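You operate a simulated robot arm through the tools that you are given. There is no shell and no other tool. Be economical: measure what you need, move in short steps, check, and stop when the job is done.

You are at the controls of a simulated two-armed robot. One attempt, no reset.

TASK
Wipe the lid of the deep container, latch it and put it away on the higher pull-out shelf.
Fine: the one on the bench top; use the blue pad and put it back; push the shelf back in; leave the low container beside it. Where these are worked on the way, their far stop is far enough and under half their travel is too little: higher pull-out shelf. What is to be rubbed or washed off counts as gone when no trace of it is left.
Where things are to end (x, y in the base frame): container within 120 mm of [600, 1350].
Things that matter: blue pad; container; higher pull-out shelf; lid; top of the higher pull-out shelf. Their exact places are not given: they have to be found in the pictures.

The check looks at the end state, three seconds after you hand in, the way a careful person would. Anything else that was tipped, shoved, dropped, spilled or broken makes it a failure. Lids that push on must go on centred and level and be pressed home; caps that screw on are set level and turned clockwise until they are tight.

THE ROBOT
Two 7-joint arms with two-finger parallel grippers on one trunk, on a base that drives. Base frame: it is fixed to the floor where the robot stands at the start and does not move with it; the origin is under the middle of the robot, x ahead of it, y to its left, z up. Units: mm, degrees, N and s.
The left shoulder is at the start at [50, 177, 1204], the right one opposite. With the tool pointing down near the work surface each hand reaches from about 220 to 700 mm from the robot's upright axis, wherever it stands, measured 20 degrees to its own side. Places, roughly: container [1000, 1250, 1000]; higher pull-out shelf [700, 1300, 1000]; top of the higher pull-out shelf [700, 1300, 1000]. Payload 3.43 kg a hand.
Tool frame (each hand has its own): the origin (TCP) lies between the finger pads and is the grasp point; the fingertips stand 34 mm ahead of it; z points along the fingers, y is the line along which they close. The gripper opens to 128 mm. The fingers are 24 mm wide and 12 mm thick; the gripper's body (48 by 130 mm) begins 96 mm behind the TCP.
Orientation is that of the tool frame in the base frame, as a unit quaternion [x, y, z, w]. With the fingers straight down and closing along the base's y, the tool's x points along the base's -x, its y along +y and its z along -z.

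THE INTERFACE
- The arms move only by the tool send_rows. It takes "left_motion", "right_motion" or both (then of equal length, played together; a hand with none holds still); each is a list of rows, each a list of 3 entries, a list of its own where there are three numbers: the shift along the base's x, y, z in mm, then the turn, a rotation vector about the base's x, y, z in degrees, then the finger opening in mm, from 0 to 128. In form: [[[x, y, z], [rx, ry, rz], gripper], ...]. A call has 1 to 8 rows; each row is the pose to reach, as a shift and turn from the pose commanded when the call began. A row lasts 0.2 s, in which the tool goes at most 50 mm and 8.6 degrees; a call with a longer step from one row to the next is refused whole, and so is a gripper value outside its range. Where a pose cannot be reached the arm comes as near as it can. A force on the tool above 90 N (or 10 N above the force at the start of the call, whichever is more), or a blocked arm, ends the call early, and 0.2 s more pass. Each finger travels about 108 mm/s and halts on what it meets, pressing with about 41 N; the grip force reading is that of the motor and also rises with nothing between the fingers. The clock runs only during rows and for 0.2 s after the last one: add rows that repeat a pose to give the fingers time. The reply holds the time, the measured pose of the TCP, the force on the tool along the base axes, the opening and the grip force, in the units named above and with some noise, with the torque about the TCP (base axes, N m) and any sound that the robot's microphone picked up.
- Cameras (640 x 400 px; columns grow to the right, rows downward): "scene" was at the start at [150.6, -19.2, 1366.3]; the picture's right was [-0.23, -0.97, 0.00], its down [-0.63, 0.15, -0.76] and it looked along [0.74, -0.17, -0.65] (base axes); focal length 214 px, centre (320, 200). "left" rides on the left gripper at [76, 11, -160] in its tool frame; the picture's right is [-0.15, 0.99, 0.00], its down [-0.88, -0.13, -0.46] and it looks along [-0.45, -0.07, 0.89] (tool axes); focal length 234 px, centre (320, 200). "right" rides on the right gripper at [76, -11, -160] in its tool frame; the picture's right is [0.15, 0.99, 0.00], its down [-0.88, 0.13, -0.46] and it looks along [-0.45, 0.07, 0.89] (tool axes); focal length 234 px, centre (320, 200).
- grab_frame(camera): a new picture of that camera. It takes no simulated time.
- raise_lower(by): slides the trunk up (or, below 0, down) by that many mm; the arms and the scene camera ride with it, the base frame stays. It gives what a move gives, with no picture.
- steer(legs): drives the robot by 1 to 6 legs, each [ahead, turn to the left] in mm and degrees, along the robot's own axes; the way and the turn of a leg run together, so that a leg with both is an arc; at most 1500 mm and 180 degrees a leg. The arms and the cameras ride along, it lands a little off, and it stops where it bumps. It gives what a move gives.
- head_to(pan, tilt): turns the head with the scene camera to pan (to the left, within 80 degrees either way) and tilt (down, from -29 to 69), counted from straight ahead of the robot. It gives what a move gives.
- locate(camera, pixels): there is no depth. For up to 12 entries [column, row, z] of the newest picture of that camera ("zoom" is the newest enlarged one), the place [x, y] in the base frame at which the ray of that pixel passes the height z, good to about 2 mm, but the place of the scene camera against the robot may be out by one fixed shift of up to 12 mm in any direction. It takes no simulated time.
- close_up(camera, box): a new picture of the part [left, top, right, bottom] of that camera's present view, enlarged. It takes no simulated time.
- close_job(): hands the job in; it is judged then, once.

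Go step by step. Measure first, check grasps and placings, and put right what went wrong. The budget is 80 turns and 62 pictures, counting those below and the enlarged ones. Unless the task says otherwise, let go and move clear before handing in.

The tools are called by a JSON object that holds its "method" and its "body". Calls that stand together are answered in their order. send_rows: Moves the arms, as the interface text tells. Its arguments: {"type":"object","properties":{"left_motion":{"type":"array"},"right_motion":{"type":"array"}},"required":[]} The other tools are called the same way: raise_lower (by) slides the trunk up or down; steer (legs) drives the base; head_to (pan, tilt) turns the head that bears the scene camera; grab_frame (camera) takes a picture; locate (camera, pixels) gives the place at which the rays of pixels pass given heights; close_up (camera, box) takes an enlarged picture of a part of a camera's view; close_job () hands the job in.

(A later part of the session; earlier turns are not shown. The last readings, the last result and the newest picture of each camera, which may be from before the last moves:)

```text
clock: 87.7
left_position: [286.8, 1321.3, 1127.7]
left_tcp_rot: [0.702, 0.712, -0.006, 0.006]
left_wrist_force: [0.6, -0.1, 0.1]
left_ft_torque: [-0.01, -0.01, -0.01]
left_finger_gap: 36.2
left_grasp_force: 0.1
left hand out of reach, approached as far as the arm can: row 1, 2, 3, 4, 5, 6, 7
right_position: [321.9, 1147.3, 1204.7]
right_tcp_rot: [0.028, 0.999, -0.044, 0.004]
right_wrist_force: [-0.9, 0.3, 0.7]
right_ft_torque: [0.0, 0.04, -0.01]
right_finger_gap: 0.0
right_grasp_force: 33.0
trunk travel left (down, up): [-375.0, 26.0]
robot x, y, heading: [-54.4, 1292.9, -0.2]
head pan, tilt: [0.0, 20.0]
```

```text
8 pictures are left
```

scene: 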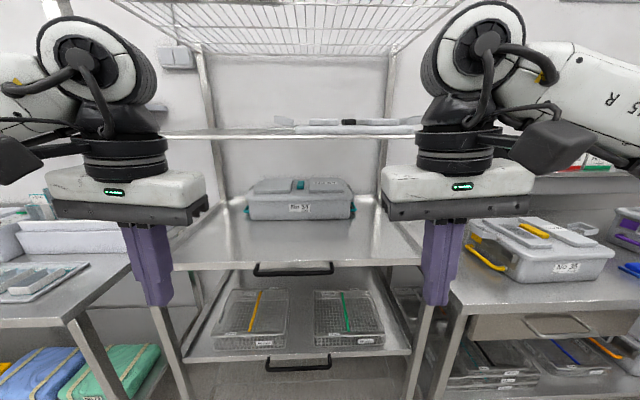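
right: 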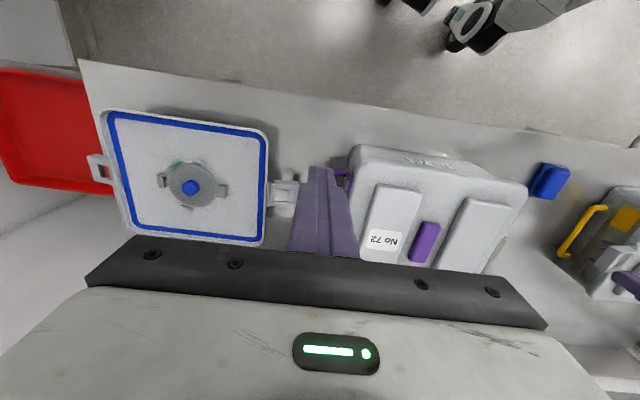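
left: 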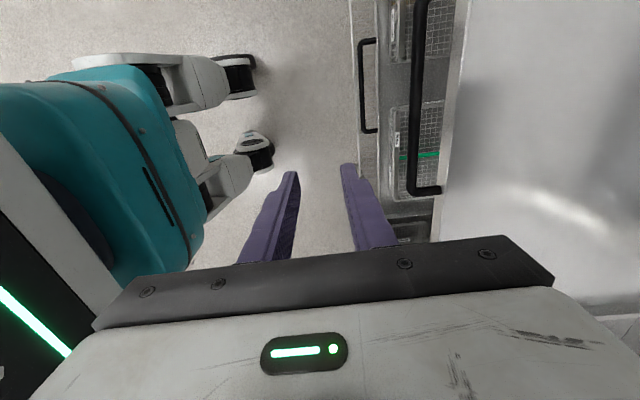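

The turned wrist can't reach out farther, but driving forward can close the distance. I locate the bar accurately in this view.

{"method": "locate", "body": {"camera": "left", "pixels": [[413, 100, 1010], [413, 100, 990], [417, 186, 1010], [408, 20, 1010], [417, 186, 990], [452, 120, 1010], [452, 120, 1025], [321, 175, 1094]]}}

```text
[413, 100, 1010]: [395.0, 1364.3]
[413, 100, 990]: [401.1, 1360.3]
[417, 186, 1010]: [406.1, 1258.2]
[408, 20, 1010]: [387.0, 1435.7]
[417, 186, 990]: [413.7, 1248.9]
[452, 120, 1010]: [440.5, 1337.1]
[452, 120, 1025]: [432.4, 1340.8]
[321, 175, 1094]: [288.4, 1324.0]
```

I re-read the bar pixels more carefully with an enlarged view.

{"method": "close_up", "body": {"camera": "left", "box": [340, 0, 500, 240]}}

```text
1.67 times, centred on (420, 120) of left
```

zoom: 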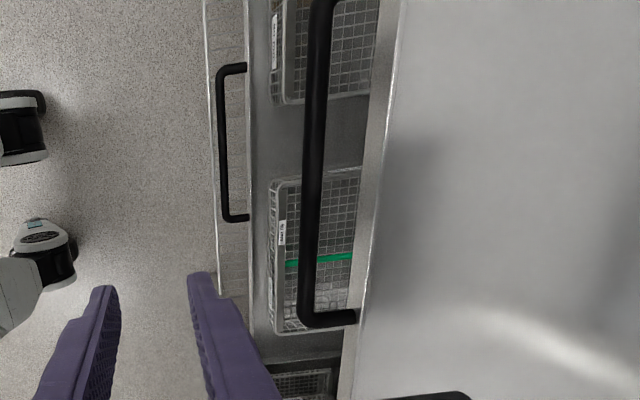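

{"method": "locate", "body": {"camera": "zoom", "pixels": [[320, 20, 1010], [308, 300, 1010], [308, 300, 990], [314, 160, 1010], [314, 160, 990], [314, 160, 1040], [400, 30, 1020], [358, 320, 1020], [325, 318, 1010], [325, 318, 990]]}}

```text
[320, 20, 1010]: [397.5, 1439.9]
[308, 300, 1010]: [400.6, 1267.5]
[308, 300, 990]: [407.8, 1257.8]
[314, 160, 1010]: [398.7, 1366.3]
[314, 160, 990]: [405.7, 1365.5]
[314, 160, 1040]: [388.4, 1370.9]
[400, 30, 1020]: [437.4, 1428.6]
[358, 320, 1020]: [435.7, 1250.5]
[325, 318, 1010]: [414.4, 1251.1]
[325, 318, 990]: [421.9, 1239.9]
```

Bar is at x≈400, y 1251–1440, z≈1010. I re-anchor the hand at its present spot and drive forward 112 mm so it comes over the bar.

{"method": "send_rows", "body": {"left_motion": [[[-38, -8, 18], [0, 0, 0], 36], [[-76, -16, 36], [0, 0, 0], 36], [[-116, -24, 53], [0, 0, 0], 36], [[-116, -24, 53], [0, 0, 0], 36]]}}

{"method": "steer", "body": {"legs": [[112, 0]]}}

```text
clock: 88.7
left_position: [169.2, 1297.7, 1179.0]
left_tcp_rot: [0.703, 0.711, -0.006, 0.006]
left_wrist_force: [-0.1, 0.1, 0.9]
left_ft_torque: [-0.05, 0.05, 0.0]
left_finger_gap: 35.8
left_grasp_force: 0.0
right_position: [323.0, 1147.4, 1203.9]
right_tcp_rot: [0.028, 0.999, -0.044, 0.004]
right_wrist_force: [-0.4, 0.0, 0.2]
right_ft_torque: [-0.01, -0.02, -0.03]
right_finger_gap: 0.0
right_grasp_force: 33.3
trunk travel left (down, up): [-375.0, 26.0]
robot x, y, heading: [-54.2, 1293.8, -0.1]
head pan, tilt: [0.0, 20.0]
```

```text
clock: 89.8
left_position: [254.7, 1297.2, 1180.2]
left_tcp_rot: [0.703, 0.711, -0.008, 0.007]
left_wrist_force: [-0.3, 0.5, 0.0]
left_ft_torque: [-0.02, 0.01, -0.02]
left_finger_gap: 36.0
left_grasp_force: 0.0
right_position: [403.6, 1146.8, 1205.6]
right_tcp_rot: [0.018, 0.999, -0.049, 0.002]
right_wrist_force: [-3.7, -0.7, 1.7]
right_ft_torque: [0.04, -0.53, 0.03]
right_finger_gap: 0.1
right_grasp_force: 32.7
trunk travel left (down, up): [-375.0, 26.0]
robot x, y, heading: [35.0, 1292.8, -0.0]
head pan, tilt: [0.0, 20.0]
stopped in leg 1: the force on the tool passed its limit (the readings are from after the stop); the commanded pose is now the measured one
```

The right hand touched the upper rack plate lightly; I pull it back and lower it, and try the left at y≈1400 where its reach is better.

{"method": "send_rows", "body": {"left_motion": [[[0, 30, -25], [0, 0, 0], 36], [[20, 65, -50], [0, 0, 0], 36], [[50, 95, -75], [0, 0, 0], 36], [[90, 103, -80], [0, 0, 0], 36], [[120, 103, -80], [0, 0, 0], 36], [[145, 103, -80], [0, 0, 0], 36], [[145, 103, -80], [0, 0, 0], 36]], "right_motion": [[[-40, 0, 0], [0, 0, 0], 0], [[-80, 0, 0], [0, 0, 0], 0], [[-110, 0, -20], [2, 0, 0], 0], [[-130, 0, -30], [5, 0, 0], 0], [[-150, 0, -30], [5, 0, 0], 0], [[-150, 0, -30], [5, 0, 0], 0], [[-150, 0, -30], [5, 0, 0], 0]]}}

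```text
clock: 91.4
left_position: [356.5, 1384.6, 1096.0]
left_tcp_rot: [0.702, 0.712, -0.007, 0.006]
left_wrist_force: [0.6, -0.1, 0.0]
left_ft_torque: [0.02, 0.0, 0.01]
left_finger_gap: 35.9
left_grasp_force: 0.1
left hand out of reach, approached as far as the arm can: row 5, 6, 7
right_position: [254.0, 1149.5, 1175.4]
right_tcp_rot: [0.02, 1.0, -0.006, 0.001]
right_wrist_force: [0.4, -0.5, -0.6]
right_ft_torque: [-0.04, -0.01, -0.02]
right_finger_gap: 0.3
right_grasp_force: 32.9
trunk travel left (down, up): [-375.0, 26.0]
robot x, y, heading: [33.6, 1292.1, -0.3]
head pan, tilt: [0.0, 20.0]
```

It reaches x 357 here; I drive 43 mm further so the hand is over the bar.

{"method": "steer", "body": {"legs": [[43, 0]]}}

{"method": "grab_frame", "body": {"camera": "left"}}

```text
clock: 92.3
left_position: [396.2, 1383.5, 1098.0]
left_tcp_rot: [0.702, 0.712, -0.006, 0.006]
left_wrist_force: [0.5, 0.3, -0.8]
left_ft_torque: [-0.02, -0.02, -0.01]
left_finger_gap: 36.0
left_grasp_force: 0.1
right_position: [292.6, 1148.8, 1176.6]
right_tcp_rot: [0.019, 1.0, -0.006, 0.003]
right_wrist_force: [0.7, 0.2, -0.3]
right_ft_torque: [0.0, 0.02, 0.0]
right_finger_gap: 0.1
right_grasp_force: 33.6
trunk travel left (down, up): [-375.0, 26.0]
robot x, y, heading: [74.0, 1289.9, -0.2]
head pan, tilt: [0.0, 20.0]
```

```text
6 pictures are left
```

left: 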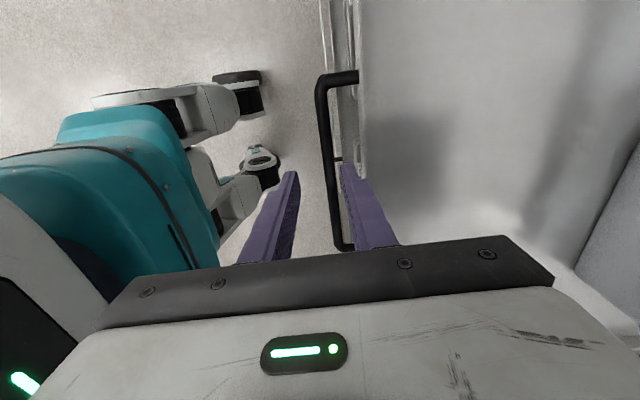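

I verify bar position relative to the fingers.

{"method": "locate", "body": {"camera": "left", "pixels": [[324, 95, 1010], [332, 165, 1010], [340, 230, 1010], [360, 150, 1020], [332, 165, 990]]}}

```text
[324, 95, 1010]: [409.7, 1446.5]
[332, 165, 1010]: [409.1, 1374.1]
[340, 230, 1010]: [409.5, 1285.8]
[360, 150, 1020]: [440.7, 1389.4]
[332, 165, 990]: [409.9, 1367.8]
```

Directly overhead the bar reads x≈409, so its height is about 985. I narrow the opening to 28, shift +11 mm and lower above the bar.

{"method": "send_rows", "body": {"left_motion": [[[4, 0, -10], [0, 0, 0], 28], [[8, 0, -30], [0, 0, 0], 28], [[11, 0, -50], [0, 0, 0], 28], [[11, 0, -50], [0, 0, 0], 28]]}}

```text
clock: 93.3
left_position: [396.9, 1385.4, 1073.0]
left_tcp_rot: [0.7, 0.714, -0.006, 0.008]
left_wrist_force: [0.1, -0.3, -0.4]
left_ft_torque: [0.0, 0.03, -0.01]
left_finger_gap: 28.0
left_grasp_force: 0.0
left hand out of reach, approached as far as the arm can: row 2, 3, 4
right_position: [294.0, 1147.7, 1176.2]
right_tcp_rot: [0.02, 1.0, -0.005, 0.002]
right_wrist_force: [0.4, 0.2, -1.0]
right_ft_torque: [-0.02, -0.03, 0.03]
right_finger_gap: 0.0
right_grasp_force: 33.3
trunk travel left (down, up): [-375.0, 26.0]
robot x, y, heading: [73.5, 1290.7, 0.0]
head pan, tilt: [0.0, 20.0]
```

Reach limits the descent, so I drive 11 mm and lower the trunk by 73 mm instead.

{"method": "steer", "body": {"legs": [[11, 0]]}}

{"method": "raise_lower", "body": {"by": -55}}

```text
clock: 94.1
left_position: [398.8, 1386.0, 1074.0]
left_tcp_rot: [0.7, 0.714, -0.006, 0.007]
left_wrist_force: [-0.6, -0.6, 0.0]
left_ft_torque: [0.01, 0.02, 0.0]
left_finger_gap: 28.1
left_grasp_force: 0.1
right_position: [295.5, 1147.7, 1177.1]
right_tcp_rot: [0.022, 1.0, -0.006, 0.002]
right_wrist_force: [0.3, -0.1, 0.3]
right_ft_torque: [0.0, 0.02, 0.02]
right_finger_gap: 0.2
right_grasp_force: 32.6
trunk travel left (down, up): [-375.0, 26.0]
robot x, y, heading: [79.5, 1296.0, -0.5]
head pan, tilt: [0.0, 20.0]
stopped in leg 1: the robot was blocked; the commanded pose is now the measured one
```

```text
clock: 95.0
left_position: [398.4, 1386.4, 1018.2]
left_tcp_rot: [0.7, 0.714, -0.006, 0.009]
left_wrist_force: [4.4, 0.0, -0.6]
left_ft_torque: [0.0, -0.07, -0.1]
left_finger_gap: 30.2
left_grasp_force: 1.2
right_position: [294.6, 1148.3, 1120.7]
right_tcp_rot: [0.02, 1.0, -0.006, 0.002]
right_wrist_force: [-0.4, -0.2, -0.9]
right_ft_torque: [0.01, 0.05, -0.03]
right_finger_gap: 0.0
right_grasp_force: 33.1
trunk travel left (down, up): [-320.0, 81.0]
robot x, y, heading: [83.3, 1292.7, -0.4]
head pan, tilt: [0.0, 20.0]
```

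The fingers straddle the bar (gap pushed to 30). I lower 14 mm more and close.

{"method": "raise_lower", "body": {"by": -14}}

{"method": "send_rows", "body": {"left_motion": [[[0, 0, 0], [0, 0, 0], 15], [[0, 0, 0], [0, 0, 0], 5], [[0, 0, 0], [0, 0, 0], 0], [[0, 0, 0], [0, 0, 0], 0]]}}

```text
clock: 95.7
left_position: [398.5, 1386.5, 1004.5]
left_tcp_rot: [0.7, 0.714, -0.006, 0.009]
left_wrist_force: [2.6, -1.2, -0.7]
left_ft_torque: [-0.01, -0.02, 0.0]
left_finger_gap: 29.5
left_grasp_force: 1.1
right_position: [294.8, 1148.3, 1106.5]
right_tcp_rot: [0.021, 1.0, -0.007, 0.002]
right_wrist_force: [0.4, 0.1, 0.5]
right_ft_torque: [-0.01, 0.01, 0.0]
right_finger_gap: 0.2
right_grasp_force: 33.0
trunk travel left (down, up): [-306.0, 95.0]
robot x, y, heading: [81.2, 1294.2, -0.8]
head pan, tilt: [0.0, 20.0]
```

```text
clock: 96.7
left_position: [396.7, 1386.3, 1004.0]
left_tcp_rot: [0.701, 0.713, -0.005, 0.008]
left_wrist_force: [-2.9, 3.3, -2.1]
left_ft_torque: [-0.24, 0.1, -1.22]
left_finger_gap: 13.9
left_grasp_force: 45.1
right_position: [294.8, 1147.9, 1107.9]
right_tcp_rot: [0.02, 1.0, -0.006, 0.003]
right_wrist_force: [0.4, 0.0, -0.6]
right_ft_torque: [0.01, 0.02, 0.04]
right_finger_gap: 0.1
right_grasp_force: 33.1
trunk travel left (down, up): [-306.0, 95.0]
robot x, y, heading: [80.0, 1293.8, -0.1]
head pan, tilt: [0.0, 20.0]
```

The bar is gripped (13.9 mm). I pull the shelf out by driving backward until it stops.

{"method": "steer", "body": {"legs": [[-250, 0]]}}

{"method": "steer", "body": {"legs": [[-300, 0]]}}

```text
clock: 98.5
left_position: [155.5, 1385.3, 1004.1]
left_tcp_rot: [0.7, 0.714, -0.008, 0.007]
left_wrist_force: [2.9, 5.8, 26.8]
left_ft_torque: [0.03, -0.04, -1.13]
left_finger_gap: 13.7
left_grasp_force: 45.2
right_position: [53.5, 1147.7, 1104.7]
right_tcp_rot: [0.022, 1.0, -0.005, 0.0]
right_wrist_force: [1.0, -0.3, 0.3]
right_ft_torque: [0.0, 0.02, 0.05]
right_finger_gap: 0.2
right_grasp_force: 33.0
trunk travel left (down, up): [-306.0, 95.0]
robot x, y, heading: [-169.8, 1293.3, -0.5]
head pan, tilt: [0.0, 20.0]
```

```text
clock: 100.2
left_position: [-18.2, 1386.7, 1011.0]
left_tcp_rot: [0.66, 0.745, 0.053, 0.083]
left_wrist_force: [4.5, 1.9, 4.4]
left_ft_torque: [0.19, -0.27, -1.32]
left_finger_gap: 16.3
left_grasp_force: 44.6
right_position: [-171.1, 1149.8, 1106.3]
right_tcp_rot: [0.024, 1.0, -0.006, -0.001]
right_wrist_force: [-0.2, 0.7, 0.8]
right_ft_torque: [-0.02, 0.0, 0.0]
right_finger_gap: 0.0
right_grasp_force: 32.8
trunk travel left (down, up): [-306.0, 95.0]
robot x, y, heading: [-390.1, 1295.9, -0.5]
head pan, tilt: [0.0, 20.0]
stopped in leg 1: the force on the tool passed its limit (the readings are from after the stop); the commanded pose is now the measured one
```

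The shelf reached its far stop (~415 mm). I release the bar, raise the trunk and back off to look.

{"method": "send_rows", "body": {"left_motion": [[[0, 0, 0], [0, 0, 0], 28], [[0, 0, 0], [0, 0, 0], 34], [[0, 0, 0], [0, 0, 0], 34]]}}

{"method": "raise_lower", "body": {"by": 69}}

{"method": "steer", "body": {"legs": [[-150, 0]]}}

{"method": "head_to", "body": {"pan": -15, "tilt": 30}}

{"method": "grab_frame", "body": {"camera": "scene"}}

```text
clock: 101.0
left_position: [-17.7, 1386.7, 1010.2]
left_tcp_rot: [0.659, 0.746, 0.052, 0.082]
left_wrist_force: [-0.4, -0.2, 0.1]
left_ft_torque: [0.04, 0.02, -0.03]
left_finger_gap: 33.9
left_grasp_force: 0.2
right_position: [-171.6, 1148.9, 1105.7]
right_tcp_rot: [0.024, 1.0, -0.005, -0.001]
right_wrist_force: [0.3, 0.6, -0.2]
right_ft_torque: [-0.01, 0.0, 0.0]
right_finger_gap: 0.2
right_grasp_force: 32.9
trunk travel left (down, up): [-306.0, 95.0]
robot x, y, heading: [-392.8, 1299.9, -0.6]
head pan, tilt: [0.0, 20.0]
```

```text
clock: 102.0
left_position: [-18.6, 1385.7, 1078.6]
left_tcp_rot: [0.659, 0.746, 0.052, 0.082]
left_wrist_force: [0.6, -0.3, -0.5]
left_ft_torque: [-0.03, 0.02, 0.01]
left_finger_gap: 34.0
left_grasp_force: 0.0
right_position: [-171.5, 1148.8, 1174.8]
right_tcp_rot: [0.024, 1.0, -0.006, -0.001]
right_wrist_force: [-0.4, -0.5, -0.1]
right_ft_torque: [-0.03, -0.01, 0.0]
right_finger_gap: 0.0
right_grasp_force: 33.1
trunk travel left (down, up): [-375.0, 26.0]
robot x, y, heading: [-390.1, 1297.6, -0.7]
head pan, tilt: [0.0, 20.0]
```

```text
clock: 103.4
left_position: [-168.7, 1386.7, 1080.6]
left_tcp_rot: [0.659, 0.746, 0.052, 0.082]
left_wrist_force: [0.0, -0.3, 0.5]
left_ft_torque: [-0.03, -0.02, -0.02]
left_finger_gap: 34.0
left_grasp_force: 0.0
right_position: [-320.1, 1151.8, 1174.3]
right_tcp_rot: [0.022, 1.0, -0.005, 0.0]
right_wrist_force: [-1.0, -0.4, 1.2]
right_ft_torque: [-0.02, -0.05, -0.03]
right_finger_gap: 0.0
right_grasp_force: 32.6
trunk travel left (down, up): [-375.0, 26.0]
robot x, y, heading: [-539.7, 1296.6, -0.4]
head pan, tilt: [0.0, 20.0]
```

```text
clock: 104.2
left_position: [-166.8, 1387.8, 1080.3]
left_tcp_rot: [0.658, 0.746, 0.052, 0.082]
left_wrist_force: [1.1, -0.6, 0.6]
left_ft_torque: [0.01, 0.02, 0.0]
left_finger_gap: 34.1
left_grasp_force: 0.1
right_position: [-318.8, 1151.4, 1175.2]
right_tcp_rot: [0.022, 1.0, -0.005, 0.0]
right_wrist_force: [0.1, 0.4, 0.2]
right_ft_torque: [0.03, 0.01, 0.0]
right_finger_gap: 0.1
right_grasp_force: 33.2
trunk travel left (down, up): [-375.0, 26.0]
robot x, y, heading: [-544.1, 1297.5, -0.6]
head pan, tilt: [-15.0, 30.0]
```

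```text
5 pictures are left
```

scene: 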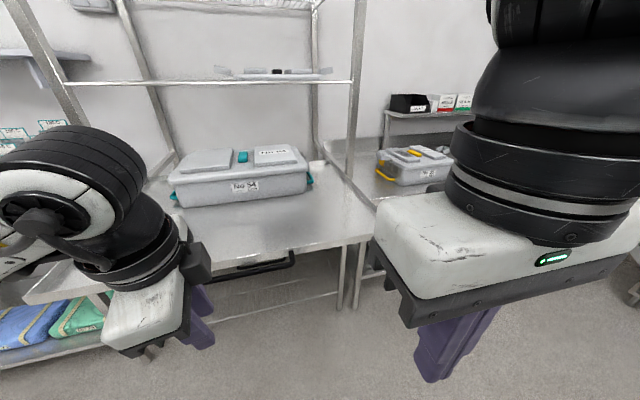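

The shelf is out with No 54 still standing. I locate No 54's front face and the shelf edge.

{"method": "locate", "body": {"camera": "scene", "pixels": [[185, 207, 1000], [305, 193, 1000], [370, 240, 1000], [300, 253, 1000], [240, 262, 1000]]}}

```text
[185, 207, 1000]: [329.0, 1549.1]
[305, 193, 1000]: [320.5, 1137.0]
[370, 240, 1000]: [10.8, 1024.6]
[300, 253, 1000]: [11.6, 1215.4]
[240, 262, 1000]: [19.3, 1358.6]
```

No 54's front is x≈325 and the shelf edge ≈15 in the pulled state, so the container should be set at about x 165, y 1340. I unwind the left wrist and drive back to the container.

{"method": "send_rows", "body": {"left_motion": [[[0, 0, 20], [0, 0, 8.4], 10], [[0, 0, 40], [0, 0, 16.8], 0], [[0, 0, 60], [0, 0, 25.2], 0], [[0, 0, 60], [0, 0, 33.6], 0], [[0, 0, 60], [0, 0, 42], 0], [[0, 0, 60], [0, 0, 50.4], 0], [[0, 0, 60], [0, 0, 58.8], 0], [[0, 0, 60], [0, 0, 67], 0]]}}

{"method": "send_rows", "body": {"left_motion": [[[0, 0, 0], [0, 0, 8], 0], [[0, 0, 0], [0, 0, 15.9], 0], [[0, 0, 0], [0, 0, 15.9], 0]]}}

{"method": "steer", "body": {"legs": [[0, -89.4], [1492, 0], [0, 90], [545, 0]]}}

```text
clock: 106.0
left_position: [-166.8, 1388.1, 1141.7]
left_tcp_rot: [0.136, 0.986, 0.088, 0.04]
left_wrist_force: [1.1, -0.2, 0.4]
left_ft_torque: [0.0, -0.02, -0.04]
left_finger_gap: 0.0
left_grasp_force: 32.8
right_position: [-319.4, 1150.9, 1174.4]
right_tcp_rot: [0.022, 1.0, -0.005, -0.001]
right_wrist_force: [-0.9, -0.2, 0.6]
right_ft_torque: [0.0, 0.0, -0.01]
right_finger_gap: 0.2
right_grasp_force: 33.0
trunk travel left (down, up): [-375.0, 26.0]
robot x, y, heading: [-539.9, 1298.2, -0.5]
head pan, tilt: [-15.0, 30.0]
```

```text
clock: 106.8
left_position: [-167.5, 1387.9, 1140.6]
left_tcp_rot: [-0.002, 0.995, 0.093, 0.027]
left_wrist_force: [-0.4, 0.6, 0.1]
left_ft_torque: [0.01, 0.0, 0.03]
left_finger_gap: 0.0
left_grasp_force: 32.7
right_position: [-318.2, 1151.7, 1175.3]
right_tcp_rot: [0.022, 1.0, -0.006, -0.001]
right_wrist_force: [-0.2, -0.1, -0.8]
right_ft_torque: [0.04, 0.02, 0.02]
right_finger_gap: 0.0
right_grasp_force: 32.9
trunk travel left (down, up): [-375.0, 26.0]
robot x, y, heading: [-541.8, 1296.8, -0.4]
head pan, tilt: [-15.0, 30.0]
```

```text
clock: 124.7
left_position: [356.6, -108.6, 1139.5]
left_tcp_rot: [-0.005, 0.995, 0.093, 0.027]
left_wrist_force: [-0.2, -0.9, -0.1]
left_ft_torque: [-0.04, -0.01, 0.04]
left_finger_gap: 0.0
left_grasp_force: 33.5
right_position: [206.2, -347.5, 1174.6]
right_tcp_rot: [0.018, 1.0, -0.006, 0.0]
right_wrist_force: [1.4, -0.6, 0.3]
right_ft_torque: [-0.03, 0.02, 0.01]
right_finger_gap: 0.4
right_grasp_force: 33.2
trunk travel left (down, up): [-375.0, 26.0]
robot x, y, heading: [-15.5, -204.7, -0.1]
head pan, tilt: [-15.0, 30.0]
```

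Robot is back before the container. I drive 18 mm closer and bring both closed hands beside the bails, tilting inward 40°.

{"method": "steer", "body": {"legs": [[18, 0]]}}

{"method": "send_rows", "body": {"left_motion": [[[27, 21, 0], [-6.3, 0.4, 0], 0], [[54, 42, 0], [-12.6, 0.8, 0], 0], [[81, 63, 0], [-19, 1.2, 0], 0], [[108, 84, 0], [-25.3, 1.6, 0], 0], [[135, 105, 0], [-31.6, 2, 0], 0], [[162, 130, 0], [-38, 2.4, 0], 0], [[190, 152, 0], [-44.3, 2.8, 0], 0], [[213, 172, -5], [-50.7, 3.1, 0], 0]], "right_motion": [[[45, -12, -5], [5, 0, 0], 0], [[90, -24, -10], [10, 0, 0], 0], [[135, -36, -15], [15, 0, 0], 0], [[180, -48, -20], [20, 0, 0], 0], [[225, -60, -25], [25, 0, 0], 0], [[270, -72, -30], [30, 0, 0], 0], [[316, -84, -35], [35, 0, 0], 0], [[362, -96, -40], [40, 0, 0], 0]]}}

```text
clock: 125.5
left_position: [374.4, -108.6, 1138.6]
left_tcp_rot: [-0.005, 0.995, 0.093, 0.026]
left_wrist_force: [0.4, -0.9, -0.4]
left_ft_torque: [-0.01, 0.02, 0.0]
left_finger_gap: 0.0
left_grasp_force: 33.4
right_position: [226.1, -345.7, 1174.0]
right_tcp_rot: [0.019, 1.0, -0.006, -0.001]
right_wrist_force: [1.0, -0.4, -0.6]
right_ft_torque: [0.04, 0.04, -0.02]
right_finger_gap: 0.0
right_grasp_force: 33.0
trunk travel left (down, up): [-375.0, 26.0]
robot x, y, heading: [2.5, -202.1, -0.3]
head pan, tilt: [-15.0, 30.0]
```

```text
clock: 127.2
left_position: [588.2, 63.3, 1133.9]
left_tcp_rot: [-0.011, 0.939, -0.343, -0.003]
left_wrist_force: [-0.5, 0.1, -1.0]
left_ft_torque: [-0.03, 0.04, -0.01]
left_finger_gap: 0.0
left_grasp_force: 32.6
right_position: [586.6, -442.8, 1132.7]
right_tcp_rot: [0.017, 0.942, 0.336, -0.007]
right_wrist_force: [-0.4, 0.4, 0.4]
right_ft_torque: [0.0, 0.04, 0.02]
right_finger_gap: 0.0
right_grasp_force: 33.4
trunk travel left (down, up): [-375.0, 26.0]
robot x, y, heading: [4.8, -205.1, 0.2]
head pan, tilt: [-15.0, 30.0]
```

Both hands are tilted and in position; I lower them to just outside and below the bails.

{"method": "send_rows", "body": {"left_motion": [[[0, -8, -40], [0, 0, 0], 0], [[0, -16, -80], [0, 0, 0], 0], [[0, -22, -120], [0, 0, 0], 0], [[0, -25, -155], [0, 0, 0], 0], [[0, -25, -180], [0, 0, 0], 0], [[0, -25, -198], [0, 0, 0], 0], [[0, -25, -198], [0, 0, 0], 0]], "right_motion": [[[0, 6, -40], [0, 0, 0], 0], [[0, 12, -80], [0, 0, 0], 0], [[0, 16, -120], [0, 0, 0], 0], [[0, 19, -155], [0, 0, 0], 0], [[0, 19, -180], [0, 0, 0], 0], [[0, 19, -197], [0, 0, 0], 0], [[0, 19, -197], [0, 0, 0], 0]]}}

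{"method": "grab_frame", "body": {"camera": "left"}}

```text
clock: 128.8
left_position: [585.8, 37.7, 935.5]
left_tcp_rot: [-0.013, 0.94, -0.342, -0.005]
left_wrist_force: [1.3, -0.2, -0.4]
left_ft_torque: [-0.03, 0.01, -0.02]
left_finger_gap: 0.1
left_grasp_force: 33.2
right_position: [585.7, -423.8, 935.9]
right_tcp_rot: [0.017, 0.941, 0.337, -0.008]
right_wrist_force: [-0.4, -0.4, -0.1]
right_ft_torque: [0.02, -0.01, -0.02]
right_finger_gap: 0.0
right_grasp_force: 33.1
trunk travel left (down, up): [-375.0, 26.0]
robot x, y, heading: [0.8, -199.9, 0.4]
head pan, tilt: [-15.0, 30.0]
```

```text
4 pictures are left
```

left: 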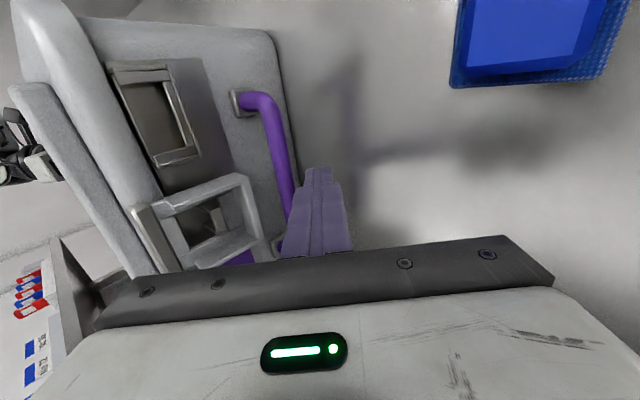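

A good side view: the flap lies along the wall and the bail is just inside the fingertips. I fix the bar's height from this view.

{"method": "locate", "body": {"camera": "left", "pixels": [[277, 150, 950], [277, 150, 930], [288, 200, 940], [320, 170, 909], [277, 150, 910]]}}

```text
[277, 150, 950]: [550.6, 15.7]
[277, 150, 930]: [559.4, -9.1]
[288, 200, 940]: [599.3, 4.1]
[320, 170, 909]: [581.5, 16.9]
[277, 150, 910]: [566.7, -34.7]
```

The bar is at z≈924, y≈−17. I lower 11 mm, move both prongs inward under the bars, then raise slightly to take the load.

{"method": "send_rows", "body": {"left_motion": [[[0, 0, -6], [0, 0, 0], 0], [[0, 0, -11], [0, 0, 0], 0], [[0, -10, -11], [0, 0, 0], 0], [[0, -20, -11], [0, 0, 0], 0], [[0, -28, -11], [0, 0, 0], 0], [[0, -34, -11], [0, 0, 0], 0], [[0, -34, -6], [0, 0, 0], 0], [[0, -34, -1], [0, 0, 0], 0]], "right_motion": [[[0, 0, -6], [0, 0, 0], 0], [[0, 0, -11], [0, 0, 0], 0], [[0, 10, -11], [0, 0, 0], 0], [[0, 20, -11], [0, 0, 0], 0], [[0, 27, -11], [0, 0, 0], 0], [[0, 33, -11], [0, 0, 0], 0], [[0, 33, -6], [0, 0, 0], 0], [[0, 33, -1], [0, 0, 0], 0]]}}

```text
clock: 130.7
left_position: [587.8, 8.0, 931.0]
left_tcp_rot: [-0.017, 0.942, -0.336, -0.004]
left_wrist_force: [0.7, 26.6, -9.6]
left_ft_torque: [0.01, 0.02, -0.1]
left_finger_gap: 0.0
left_grasp_force: 33.0
right_position: [586.5, -396.1, 933.2]
right_tcp_rot: [0.021, 0.943, 0.331, -0.008]
right_wrist_force: [-0.7, -27.4, -8.0]
right_ft_torque: [-0.07, -0.07, 0.28]
right_finger_gap: 0.1
right_grasp_force: 32.8
trunk travel left (down, up): [-375.0, 26.0]
robot x, y, heading: [0.4, -201.0, -0.1]
head pan, tilt: [-15.0, 30.0]
```

Both prongs bear on the bars symmetrically (27 N in, 9 N down). I lift gradually.

{"method": "send_rows", "body": {"left_motion": [[[0, 0, 8], [0, 0, 0], 0], [[0, 0, 16], [0, 0, 0], 0], [[0, 0, 24], [0, 0, 0], 0], [[0, 0, 32], [0, 0, 0], 0], [[0, 0, 40], [0, 0, 0], 0], [[0, 0, 40], [0, 0, 0], 0]], "right_motion": [[[0, 0, 8], [0, 0, 0], 0], [[0, 0, 16], [0, 0, 0], 0], [[0, 0, 24], [0, 0, 0], 0], [[0, 0, 32], [0, 0, 0], 0], [[0, 0, 40], [0, 0, 0], 0], [[0, 0, 40], [0, 0, 0], 0]]}}

{"method": "head_to", "body": {"pan": 0, "tilt": 42}}

{"method": "grab_frame", "body": {"camera": "scene"}}

```text
clock: 132.1
left_position: [589.6, 8.3, 973.7]
left_tcp_rot: [-0.016, 0.941, -0.338, -0.004]
left_wrist_force: [0.5, 24.2, -9.6]
left_ft_torque: [0.01, 0.13, 0.24]
left_finger_gap: 0.0
left_grasp_force: 33.2
right_position: [589.0, -394.5, 973.4]
right_tcp_rot: [0.021, 0.943, 0.332, -0.006]
right_wrist_force: [-0.8, -24.6, -11.0]
right_ft_torque: [-0.1, 0.19, -0.23]
right_finger_gap: 0.2
right_grasp_force: 33.4
trunk travel left (down, up): [-375.0, 26.0]
robot x, y, heading: [-1.1, -200.8, -0.1]
head pan, tilt: [-15.0, 30.0]
```

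```text
clock: 132.8
left_position: [589.0, 6.5, 973.8]
left_tcp_rot: [-0.016, 0.941, -0.338, -0.004]
left_wrist_force: [0.1, 22.5, -10.4]
left_ft_torque: [0.06, 0.13, 0.3]
left_finger_gap: 0.0
left_grasp_force: 33.0
right_position: [590.2, -395.0, 974.1]
right_tcp_rot: [0.02, 0.942, 0.335, -0.004]
right_wrist_force: [1.5, -22.5, -7.4]
right_ft_torque: [-0.09, 0.1, -0.29]
right_finger_gap: 0.1
right_grasp_force: 33.2
trunk travel left (down, up): [-375.0, 26.0]
robot x, y, heading: [2.1, -201.7, -0.1]
head pan, tilt: [0.0, 42.0]
```

```text
3 pictures are left
```

scene: 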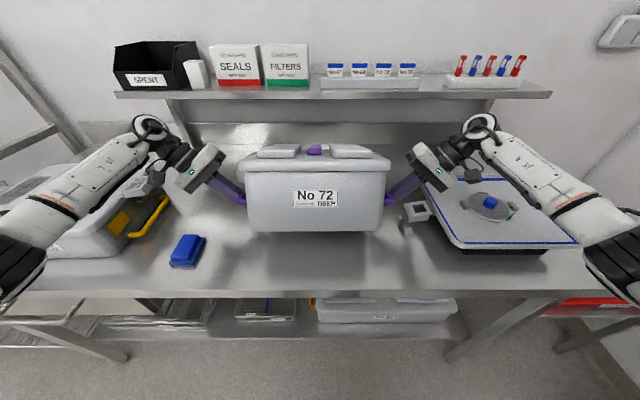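

Lifted, only ~2 kg, but it pitched back since my prongs were about 11 mm ahead of its centre (bar centre x≈598). I set it down and shift the prongs +11 mm.

{"method": "send_rows", "body": {"left_motion": [[[0, 0, -9], [0, 0, 0], 0], [[0, 0, -18], [0, 0, 0], 0], [[0, 0, -27], [0, 0, 0], 0], [[0, 0, -35], [0, 0, 0], 0], [[0, 0, -43], [0, 0, 0], 0], [[0, 0, -51], [0, 0, 0], 0], [[0, 6, -51], [0, 0, 0], 0], [[0, 10, -51], [0, 0, 0], 0]], "right_motion": [[[0, 0, -9], [0, 0, 0], 0], [[0, 0, -18], [0, 0, 0], 0], [[0, 0, -27], [0, 0, 0], 0], [[0, 0, -35], [0, 0, 0], 0], [[0, 0, -43], [0, 0, 0], 0], [[0, 0, -51], [0, 0, 0], 0], [[0, -6, -51], [0, 0, 0], 0], [[0, -10, -51], [0, 0, 0], 0]]}}

{"method": "send_rows", "body": {"left_motion": [[[6, 0, 0], [0, 0, 0], 0], [[12, 0, 0], [0, 0, 0], 0], [[12, -6, 0], [0, 0, 0], 0], [[12, -13, 0], [0, 0, 0], 0], [[12, -13, 5], [0, 0, 0], 0], [[12, -13, 10], [0, 0, 0], 0]], "right_motion": [[[6, 0, 0], [0, 0, 0], 0], [[12, 0, 0], [0, 0, 0], 0], [[12, 6, 0], [0, 0, 0], 0], [[12, 13, 0], [0, 0, 0], 0], [[12, 13, 5], [0, 0, 0], 0], [[12, 13, 10], [0, 0, 0], 0]]}}

```text
clock: 134.6
left_position: [586.7, 13.2, 927.6]
left_tcp_rot: [-0.012, 0.939, -0.343, -0.002]
left_wrist_force: [0.2, 0.3, -4.8]
left_ft_torque: [0.06, -0.08, 0.0]
left_finger_gap: 0.0
left_grasp_force: 32.4
right_position: [587.6, -398.3, 929.2]
right_tcp_rot: [0.015, 0.94, 0.34, -0.005]
right_wrist_force: [0.4, -0.5, 0.4]
right_ft_torque: [0.02, -0.01, 0.02]
right_finger_gap: 0.0
right_grasp_force: 33.7
trunk travel left (down, up): [-375.0, 26.0]
robot x, y, heading: [2.9, -201.8, -0.1]
head pan, tilt: [0.0, 42.0]
```

```text
clock: 136.0
left_position: [599.9, 9.0, 929.7]
left_tcp_rot: [-0.018, 0.942, -0.335, -0.004]
left_wrist_force: [1.2, 31.6, -10.1]
left_ft_torque: [-0.01, 0.08, -0.19]
left_finger_gap: 0.0
left_grasp_force: 33.0
right_position: [600.2, -395.0, 929.7]
right_tcp_rot: [0.023, 0.944, 0.33, -0.007]
right_wrist_force: [-1.1, -31.4, -10.5]
right_ft_torque: [0.02, -0.1, 0.31]
right_finger_gap: 0.1
right_grasp_force: 33.3
trunk travel left (down, up): [-375.0, 26.0]
robot x, y, heading: [2.2, -204.0, -0.3]
head pan, tilt: [0.0, 42.0]
```

Regripped at x 600. I lift again and check pitch.

{"method": "send_rows", "body": {"left_motion": [[[0, -1, 8], [0, 0, 0], 0], [[0, -2, 16], [0, 0, 0], 0], [[0, -3, 24], [0, 0, 0], 0], [[0, -3, 32], [0, 0, 0], 0], [[0, -3, 40], [0, 0, 0], 0], [[0, -3, 40], [0, 0, 0], 0], [[0, -3, 40], [0, 0, 0], 0]], "right_motion": [[[0, 1, 8], [0, 0, 0], 0], [[0, 2, 16], [0, 0, 0], 0], [[0, 3, 24], [0, 0, 0], 0], [[0, 3, 32], [0, 0, 0], 0], [[0, 3, 40], [0, 0, 0], 0], [[0, 3, 40], [0, 0, 0], 0], [[0, 3, 40], [0, 0, 0], 0]]}}

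{"method": "grab_frame", "body": {"camera": "scene"}}

```text
clock: 137.6
left_position: [602.0, 7.0, 970.4]
left_tcp_rot: [-0.021, 0.942, -0.334, -0.002]
left_wrist_force: [1.3, 40.7, -10.7]
left_ft_torque: [-0.03, 0.06, 0.17]
left_finger_gap: 0.0
left_grasp_force: 32.8
right_position: [601.6, -395.0, 971.7]
right_tcp_rot: [0.025, 0.944, 0.329, -0.005]
right_wrist_force: [-1.8, -39.6, -10.7]
right_ft_torque: [0.08, -0.08, 0.15]
right_finger_gap: 0.0
right_grasp_force: 33.6
trunk travel left (down, up): [-375.0, 26.0]
robot x, y, heading: [-3.0, -199.3, 0.1]
head pan, tilt: [0.0, 42.0]
```

```text
2 pictures are left
```

scene: 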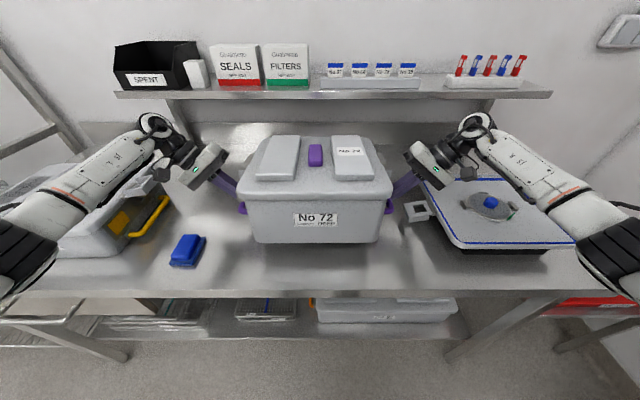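

It hangs level now with balanced forces. I raise it well above shelf height and back away, then turn.

{"method": "send_rows", "body": {"left_motion": [[[0, 0, 14], [0, 0, 0], 0], [[0, 0, 28], [0, 0, 0], 0], [[0, 0, 42], [0, 0, 0], 0], [[0, 0, 56], [0, 0, 0], 0], [[0, 0, 70], [0, 0, 0], 0], [[0, 0, 84], [0, 0, 0], 0], [[0, 0, 98], [0, 0, 0], 0], [[0, 0, 110], [0, 0, 0], 0]], "right_motion": [[[0, 0, 14], [0, 0, 0], 0], [[0, 0, 28], [0, 0, 0], 0], [[0, 0, 42], [0, 0, 0], 0], [[0, 0, 56], [0, 0, 0], 0], [[0, 0, 70], [0, 0, 0], 0], [[0, 0, 84], [0, 0, 0], 0], [[0, 0, 98], [0, 0, 0], 0], [[0, 0, 110], [0, 0, 0], 0]]}}

{"method": "raise_lower", "body": {"by": 25}}

{"method": "steer", "body": {"legs": [[-200, 0]]}}

```text
clock: 139.4
left_position: [603.4, 6.0, 1082.5]
left_tcp_rot: [-0.02, 0.942, -0.336, -0.003]
left_wrist_force: [0.8, 39.3, -11.0]
left_ft_torque: [-0.07, 0.09, 0.18]
left_finger_gap: 0.0
left_grasp_force: 32.3
right_position: [601.4, -392.9, 1083.0]
right_tcp_rot: [0.026, 0.943, 0.331, -0.006]
right_wrist_force: [-1.3, -38.9, -10.0]
right_ft_torque: [0.09, -0.07, 0.04]
right_finger_gap: 0.1
right_grasp_force: 32.8
trunk travel left (down, up): [-375.0, 26.0]
robot x, y, heading: [5.2, -203.0, -0.1]
head pan, tilt: [0.0, 42.0]
```

```text
clock: 140.1
left_position: [603.8, 7.3, 1106.9]
left_tcp_rot: [-0.02, 0.942, -0.336, -0.002]
left_wrist_force: [0.4, 38.8, -9.8]
left_ft_torque: [-0.13, 0.13, 0.14]
left_finger_gap: 0.1
left_grasp_force: 33.1
right_position: [601.0, -392.8, 1106.3]
right_tcp_rot: [0.024, 0.943, 0.331, -0.007]
right_wrist_force: [-0.7, -39.0, -11.1]
right_ft_torque: [0.09, -0.04, 0.06]
right_finger_gap: 0.2
right_grasp_force: 33.5
trunk travel left (down, up): [-400.0, 1.0]
robot x, y, heading: [1.7, -203.7, -0.1]
head pan, tilt: [0.0, 42.0]
```

```text
clock: 141.7
left_position: [403.1, 5.4, 1107.0]
left_tcp_rot: [-0.021, 0.941, -0.337, -0.002]
left_wrist_force: [-0.2, 36.9, -10.5]
left_ft_torque: [-0.13, 0.04, 0.17]
left_finger_gap: 0.3
left_grasp_force: 33.2
right_position: [401.4, -390.8, 1107.4]
right_tcp_rot: [0.023, 0.943, 0.331, -0.006]
right_wrist_force: [-1.3, -37.6, -10.3]
right_ft_torque: [0.14, -0.09, 0.02]
right_finger_gap: 0.0
right_grasp_force: 32.7
trunk travel left (down, up): [-400.0, 1.0]
robot x, y, heading: [-198.7, -206.4, 0.1]
head pan, tilt: [0.0, 42.0]
```

The hold is steady through driving. I back further, turn left and drive to the shelf's y.

{"method": "steer", "body": {"legs": [[-285, 0]]}}

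{"method": "steer", "body": {"legs": [[0, 90]]}}

{"method": "steer", "body": {"legs": [[1000, 0]]}}

```text
clock: 143.7
left_position: [122.3, 10.4, 1107.2]
left_tcp_rot: [-0.023, 0.942, -0.335, -0.001]
left_wrist_force: [1.0, 15.7, -9.9]
left_ft_torque: [0.04, 0.06, 0.12]
left_finger_gap: 0.0
left_grasp_force: 33.4
right_position: [122.1, -390.6, 1106.9]
right_tcp_rot: [0.022, 0.944, 0.328, -0.006]
right_wrist_force: [-0.7, -16.2, -10.0]
right_ft_torque: [-0.04, -0.03, 0.04]
right_finger_gap: 0.0
right_grasp_force: 32.6
trunk travel left (down, up): [-400.0, 1.0]
robot x, y, heading: [-478.5, -203.4, 0.4]
head pan, tilt: [0.0, 42.0]
```

```text
clock: 147.9
left_position: [-686.6, 399.8, 1105.0]
left_tcp_rot: [0.681, -0.652, 0.237, -0.234]
left_wrist_force: [-16.2, -0.1, -10.4]
left_ft_torque: [-0.11, 0.03, 0.14]
left_finger_gap: 0.1
left_grasp_force: 33.0
right_position: [-284.2, 395.5, 1105.8]
right_tcp_rot: [-0.648, 0.688, 0.228, -0.235]
right_wrist_force: [16.8, -0.8, -9.0]
right_ft_torque: [0.0, -0.07, -0.02]
right_finger_gap: 0.1
right_grasp_force: 32.8
trunk travel left (down, up): [-400.0, 1.0]
robot x, y, heading: [-481.0, -203.0, 89.6]
head pan, tilt: [0.0, 42.0]
```

```text
clock: 153.2
left_position: [-664.7, 1419.6, 1105.4]
left_tcp_rot: [0.677, -0.658, 0.236, -0.23]
left_wrist_force: [-16.6, 0.7, -9.8]
left_ft_torque: [-0.13, 0.07, 0.15]
left_finger_gap: 0.0
left_grasp_force: 33.2
right_position: [-259.9, 1410.1, 1104.6]
right_tcp_rot: [-0.642, 0.694, 0.228, -0.232]
right_wrist_force: [17.0, 0.0, -10.4]
right_ft_torque: [-0.04, -0.12, -0.06]
right_finger_gap: 0.0
right_grasp_force: 32.5
trunk travel left (down, up): [-400.0, 1.0]
robot x, y, heading: [-461.5, 813.8, 88.9]
head pan, tilt: [0.0, 42.0]
```

Still held (vertical loads unchanged). I drive the rest and turn to face the shelf.

{"method": "steer", "body": {"legs": [[520, 0]]}}

{"method": "steer", "body": {"legs": [[0, -89]]}}

```text
clock: 156.2
left_position: [-648.6, 1942.6, 1103.3]
left_tcp_rot: [0.676, -0.659, 0.236, -0.23]
left_wrist_force: [-16.9, 0.7, -10.5]
left_ft_torque: [-0.14, 0.13, 0.17]
left_finger_gap: 0.1
left_grasp_force: 33.4
right_position: [-239.7, 1929.7, 1103.8]
right_tcp_rot: [-0.639, 0.698, 0.228, -0.228]
right_wrist_force: [18.6, -0.2, -10.3]
right_ft_torque: [-0.04, -0.16, -0.02]
right_finger_gap: 0.0
right_grasp_force: 33.1
trunk travel left (down, up): [-400.0, 1.0]
robot x, y, heading: [-450.0, 1336.4, 88.5]
head pan, tilt: [0.0, 42.0]
```

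```text
clock: 160.4
left_position: [152.2, 1544.7, 1102.6]
left_tcp_rot: [-0.022, 0.945, -0.326, 0.001]
left_wrist_force: [-0.2, 16.8, -10.1]
left_ft_torque: [0.13, 0.12, 0.19]
left_finger_gap: 0.0
left_grasp_force: 32.6
right_position: [148.6, 1133.9, 1102.3]
right_tcp_rot: [0.031, 0.947, 0.321, -0.003]
right_wrist_force: [-0.4, -16.9, -10.4]
right_ft_torque: [-0.25, 0.12, -0.14]
right_finger_gap: 0.0
right_grasp_force: 33.1
trunk travel left (down, up): [-400.0, 1.0]
robot x, y, heading: [-451.3, 1334.2, -0.4]
head pan, tilt: [0.0, 42.0]
5 turns are left
```

Container is over the shelf (≈150, 1339), bottom about 45 mm above it; few turns remain. I move 13 mm in, lower until it stands, slide the prongs out, rise and look.

{"method": "steer", "body": {"legs": [[14, 0]]}}

{"method": "send_rows", "body": {"left_motion": [[[0, 0, -8], [0, 0, 0], 0], [[0, 0, -16], [0, 0, 0], 0], [[0, 0, -24], [0, 0, 0], 0], [[0, 0, -32], [0, 0, 0], 0], [[0, 0, -39], [0, 0, 0], 0], [[0, 0, -45], [0, 0, 0], 0], [[0, 0, -51], [0, 0, 0], 0], [[0, 0, -56], [0, 0, 0], 0]], "right_motion": [[[0, 0, -8], [0, 0, 0], 0], [[0, 0, -16], [0, 0, 0], 0], [[0, 0, -24], [0, 0, 0], 0], [[0, 0, -32], [0, 0, 0], 0], [[0, 0, -39], [0, 0, 0], 0], [[0, 0, -45], [0, 0, 0], 0], [[0, 0, -51], [0, 0, 0], 0], [[0, 0, -56], [0, 0, 0], 0]]}}

{"method": "send_rows", "body": {"left_motion": [[[0, 5, 0], [0, 0, 0], 0], [[0, 12, 0], [0, 0, 0], 0], [[0, 30, 0], [0, 0, 0], 0], [[0, 55, 5], [0, 0, 0], 0], [[0, 65, 45], [0, 0, 0], 0], [[0, 65, 90], [0, 0, 0], 0], [[0, 65, 135], [0, 0, 0], 0], [[0, 65, 170], [0, 0, 0], 0]], "right_motion": [[[0, -5, 0], [0, 0, 0], 0], [[0, -12, 0], [0, 0, 0], 0], [[0, -30, 0], [0, 0, 0], 0], [[0, -55, 5], [0, 0, 0], 0], [[0, -65, 45], [0, 0, 0], 0], [[0, -65, 90], [0, 0, 0], 0], [[0, -65, 135], [0, 0, 0], 0], [[0, -65, 170], [0, 0, 0], 0]]}}

{"method": "grab_frame", "body": {"camera": "scene"}}

```text
clock: 161.1
left_position: [168.2, 1546.8, 1101.8]
left_tcp_rot: [-0.024, 0.945, -0.325, -0.001]
left_wrist_force: [0.0, 10.0, -9.1]
left_ft_torque: [0.18, 0.13, 0.1]
left_finger_gap: 0.1
left_grasp_force: 33.2
right_position: [163.3, 1133.4, 1102.0]
right_tcp_rot: [0.034, 0.947, 0.319, -0.002]
right_wrist_force: [-0.4, -9.3, -10.7]
right_ft_torque: [-0.25, 0.09, -0.11]
right_finger_gap: 0.0
right_grasp_force: 33.0
trunk travel left (down, up): [-400.0, 1.0]
robot x, y, heading: [-437.3, 1333.6, -0.8]
head pan, tilt: [0.0, 42.0]
```

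```text
clock: 162.9
left_position: [167.7, 1548.7, 1045.5]
left_tcp_rot: [-0.025, 0.946, -0.323, 0.0]
left_wrist_force: [-0.4, 16.5, -9.4]
left_ft_torque: [0.21, -0.08, -0.09]
left_finger_gap: 0.0
left_grasp_force: 32.8
right_position: [162.2, 1132.6, 1045.0]
right_tcp_rot: [0.034, 0.948, 0.317, -0.002]
right_wrist_force: [-1.2, -16.2, -8.1]
right_ft_torque: [-0.3, -0.07, 0.18]
right_finger_gap: 0.1
right_grasp_force: 33.3
trunk travel left (down, up): [-400.0, 1.0]
robot x, y, heading: [-439.9, 1335.6, -0.7]
head pan, tilt: [0.0, 42.0]
```

```text
clock: 164.7
left_position: [164.5, 1611.6, 1218.2]
left_tcp_rot: [-0.024, 0.946, -0.324, 0.0]
left_wrist_force: [-0.3, 0.1, -0.5]
left_ft_torque: [0.01, -0.01, 0.03]
left_finger_gap: 0.1
left_grasp_force: 33.1
right_position: [159.3, 1067.3, 1219.8]
right_tcp_rot: [0.033, 0.947, 0.319, -0.001]
right_wrist_force: [0.1, -1.0, 0.6]
right_ft_torque: [0.03, -0.03, -0.01]
right_finger_gap: 0.0
right_grasp_force: 33.2
trunk travel left (down, up): [-400.0, 1.0]
robot x, y, heading: [-436.7, 1338.4, -0.6]
head pan, tilt: [0.0, 42.0]
```

```text
1 pictures are left
4 turns are left
```

scene: 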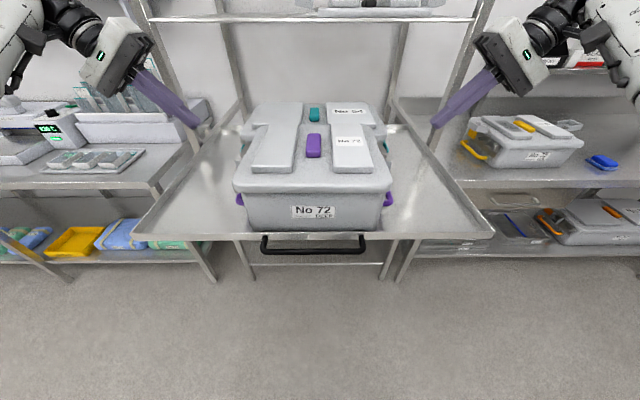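

The container stands on the shelf in front of No 54, well inside the edge. I back off, bring both fists down in front of the handle and push the shelf in by driving forward.

{"method": "steer", "body": {"legs": [[-270, 0]]}}

{"method": "send_rows", "body": {"left_motion": [[[0, -27, -28], [5.4, 0, 0], 0], [[0, -54, -56], [10.8, 0, 0], 0], [[0, -81, -84], [16.2, 0, 0], 0], [[0, -108, -112], [21.6, 0, 0], 0], [[0, -135, -140], [27, 0, 0], 0], [[0, -162, -168], [32.4, 0, 0], 0], [[0, -187, -196], [37.8, 0, 0], 0], [[0, -187, -218], [37.8, 0, 0], 0]], "right_motion": [[[0, 29, -28], [-5.3, 0, 0], 0], [[0, 58, -56], [-10.6, 0, 0], 0], [[0, 87, -84], [-16, 0, 0], 0], [[0, 116, -112], [-21.3, 0, 0], 0], [[0, 145, -140], [-26.6, 0, 0], 0], [[0, 174, -168], [-32, 0, 0], 0], [[0, 203, -196], [-37.2, 0, 0], 0], [[0, 203, -220], [-37.2, 0, 0], 0]]}}

{"method": "steer", "body": {"legs": [[470, 0]]}}

{"method": "steer", "body": {"legs": [[60, 0]]}}

```text
clock: 166.7
left_position: [-105.7, 1612.1, 1218.5]
left_tcp_rot: [-0.023, 0.946, -0.324, -0.001]
left_wrist_force: [0.0, 0.1, 0.0]
left_ft_torque: [0.01, -0.07, 0.01]
left_finger_gap: 0.0
left_grasp_force: 32.9
right_position: [-112.0, 1069.4, 1217.1]
right_tcp_rot: [0.035, 0.947, 0.319, -0.001]
right_wrist_force: [-0.6, 0.2, 0.8]
right_ft_torque: [-0.01, -0.03, -0.03]
right_finger_gap: 0.0
right_grasp_force: 33.2
trunk travel left (down, up): [-400.0, 1.0]
robot x, y, heading: [-702.8, 1331.7, -0.8]
head pan, tilt: [0.0, 42.0]
```

```text
clock: 168.4
left_position: [-106.0, 1422.4, 1000.2]
left_tcp_rot: [-0.022, 1.0, 0.0, 0.006]
left_wrist_force: [-0.4, 0.9, 0.4]
left_ft_torque: [-0.02, 0.02, -0.01]
left_finger_gap: 0.0
left_grasp_force: 33.3
right_position: [-111.2, 1272.7, 996.8]
right_tcp_rot: [0.034, 0.999, 0.0, 0.009]
right_wrist_force: [0.2, 0.1, 0.4]
right_ft_torque: [0.02, 0.02, 0.01]
right_finger_gap: 0.1
right_grasp_force: 33.4
trunk travel left (down, up): [-400.0, 1.0]
robot x, y, heading: [-709.4, 1336.4, -0.7]
head pan, tilt: [0.0, 42.0]
```

```text
clock: 171.3
left_position: [367.0, 1417.1, 999.2]
left_tcp_rot: [-0.02, 1.0, -0.001, 0.008]
left_wrist_force: [1.2, 0.1, 0.4]
left_ft_torque: [-0.01, -0.02, 0.0]
left_finger_gap: 0.0
left_grasp_force: 33.2
right_position: [360.8, 1264.7, 996.7]
right_tcp_rot: [0.035, 0.999, 0.001, 0.01]
right_wrist_force: [0.5, 0.1, 0.1]
right_ft_torque: [0.01, -0.02, 0.02]
right_finger_gap: 0.1
right_grasp_force: 33.0
trunk travel left (down, up): [-400.0, 1.0]
robot x, y, heading: [-233.7, 1332.1, -0.8]
head pan, tilt: [0.0, 42.0]
```

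```text
clock: 172.3
left_position: [388.6, 1413.3, 996.6]
left_tcp_rot: [-0.01, 1.0, 0.006, -0.027]
left_wrist_force: [-17.7, 0.9, 6.3]
left_ft_torque: [0.13, 0.03, -0.01]
left_finger_gap: 0.0
left_grasp_force: 33.2
right_position: [386.9, 1269.4, 991.8]
right_tcp_rot: [0.025, 1.0, -0.005, -0.016]
right_wrist_force: [-13.9, 0.2, 1.4]
right_ft_torque: [-0.23, 0.03, 0.01]
right_finger_gap: 0.0
right_grasp_force: 32.6
trunk travel left (down, up): [-400.0, 1.0]
robot x, y, heading: [-188.3, 1331.3, -0.7]
head pan, tilt: [0.0, 42.0]
stopped in leg 1: the force on the tool passed its limit (the readings are from after the stop); the commanded pose is now the measured one
3 turns are left
```

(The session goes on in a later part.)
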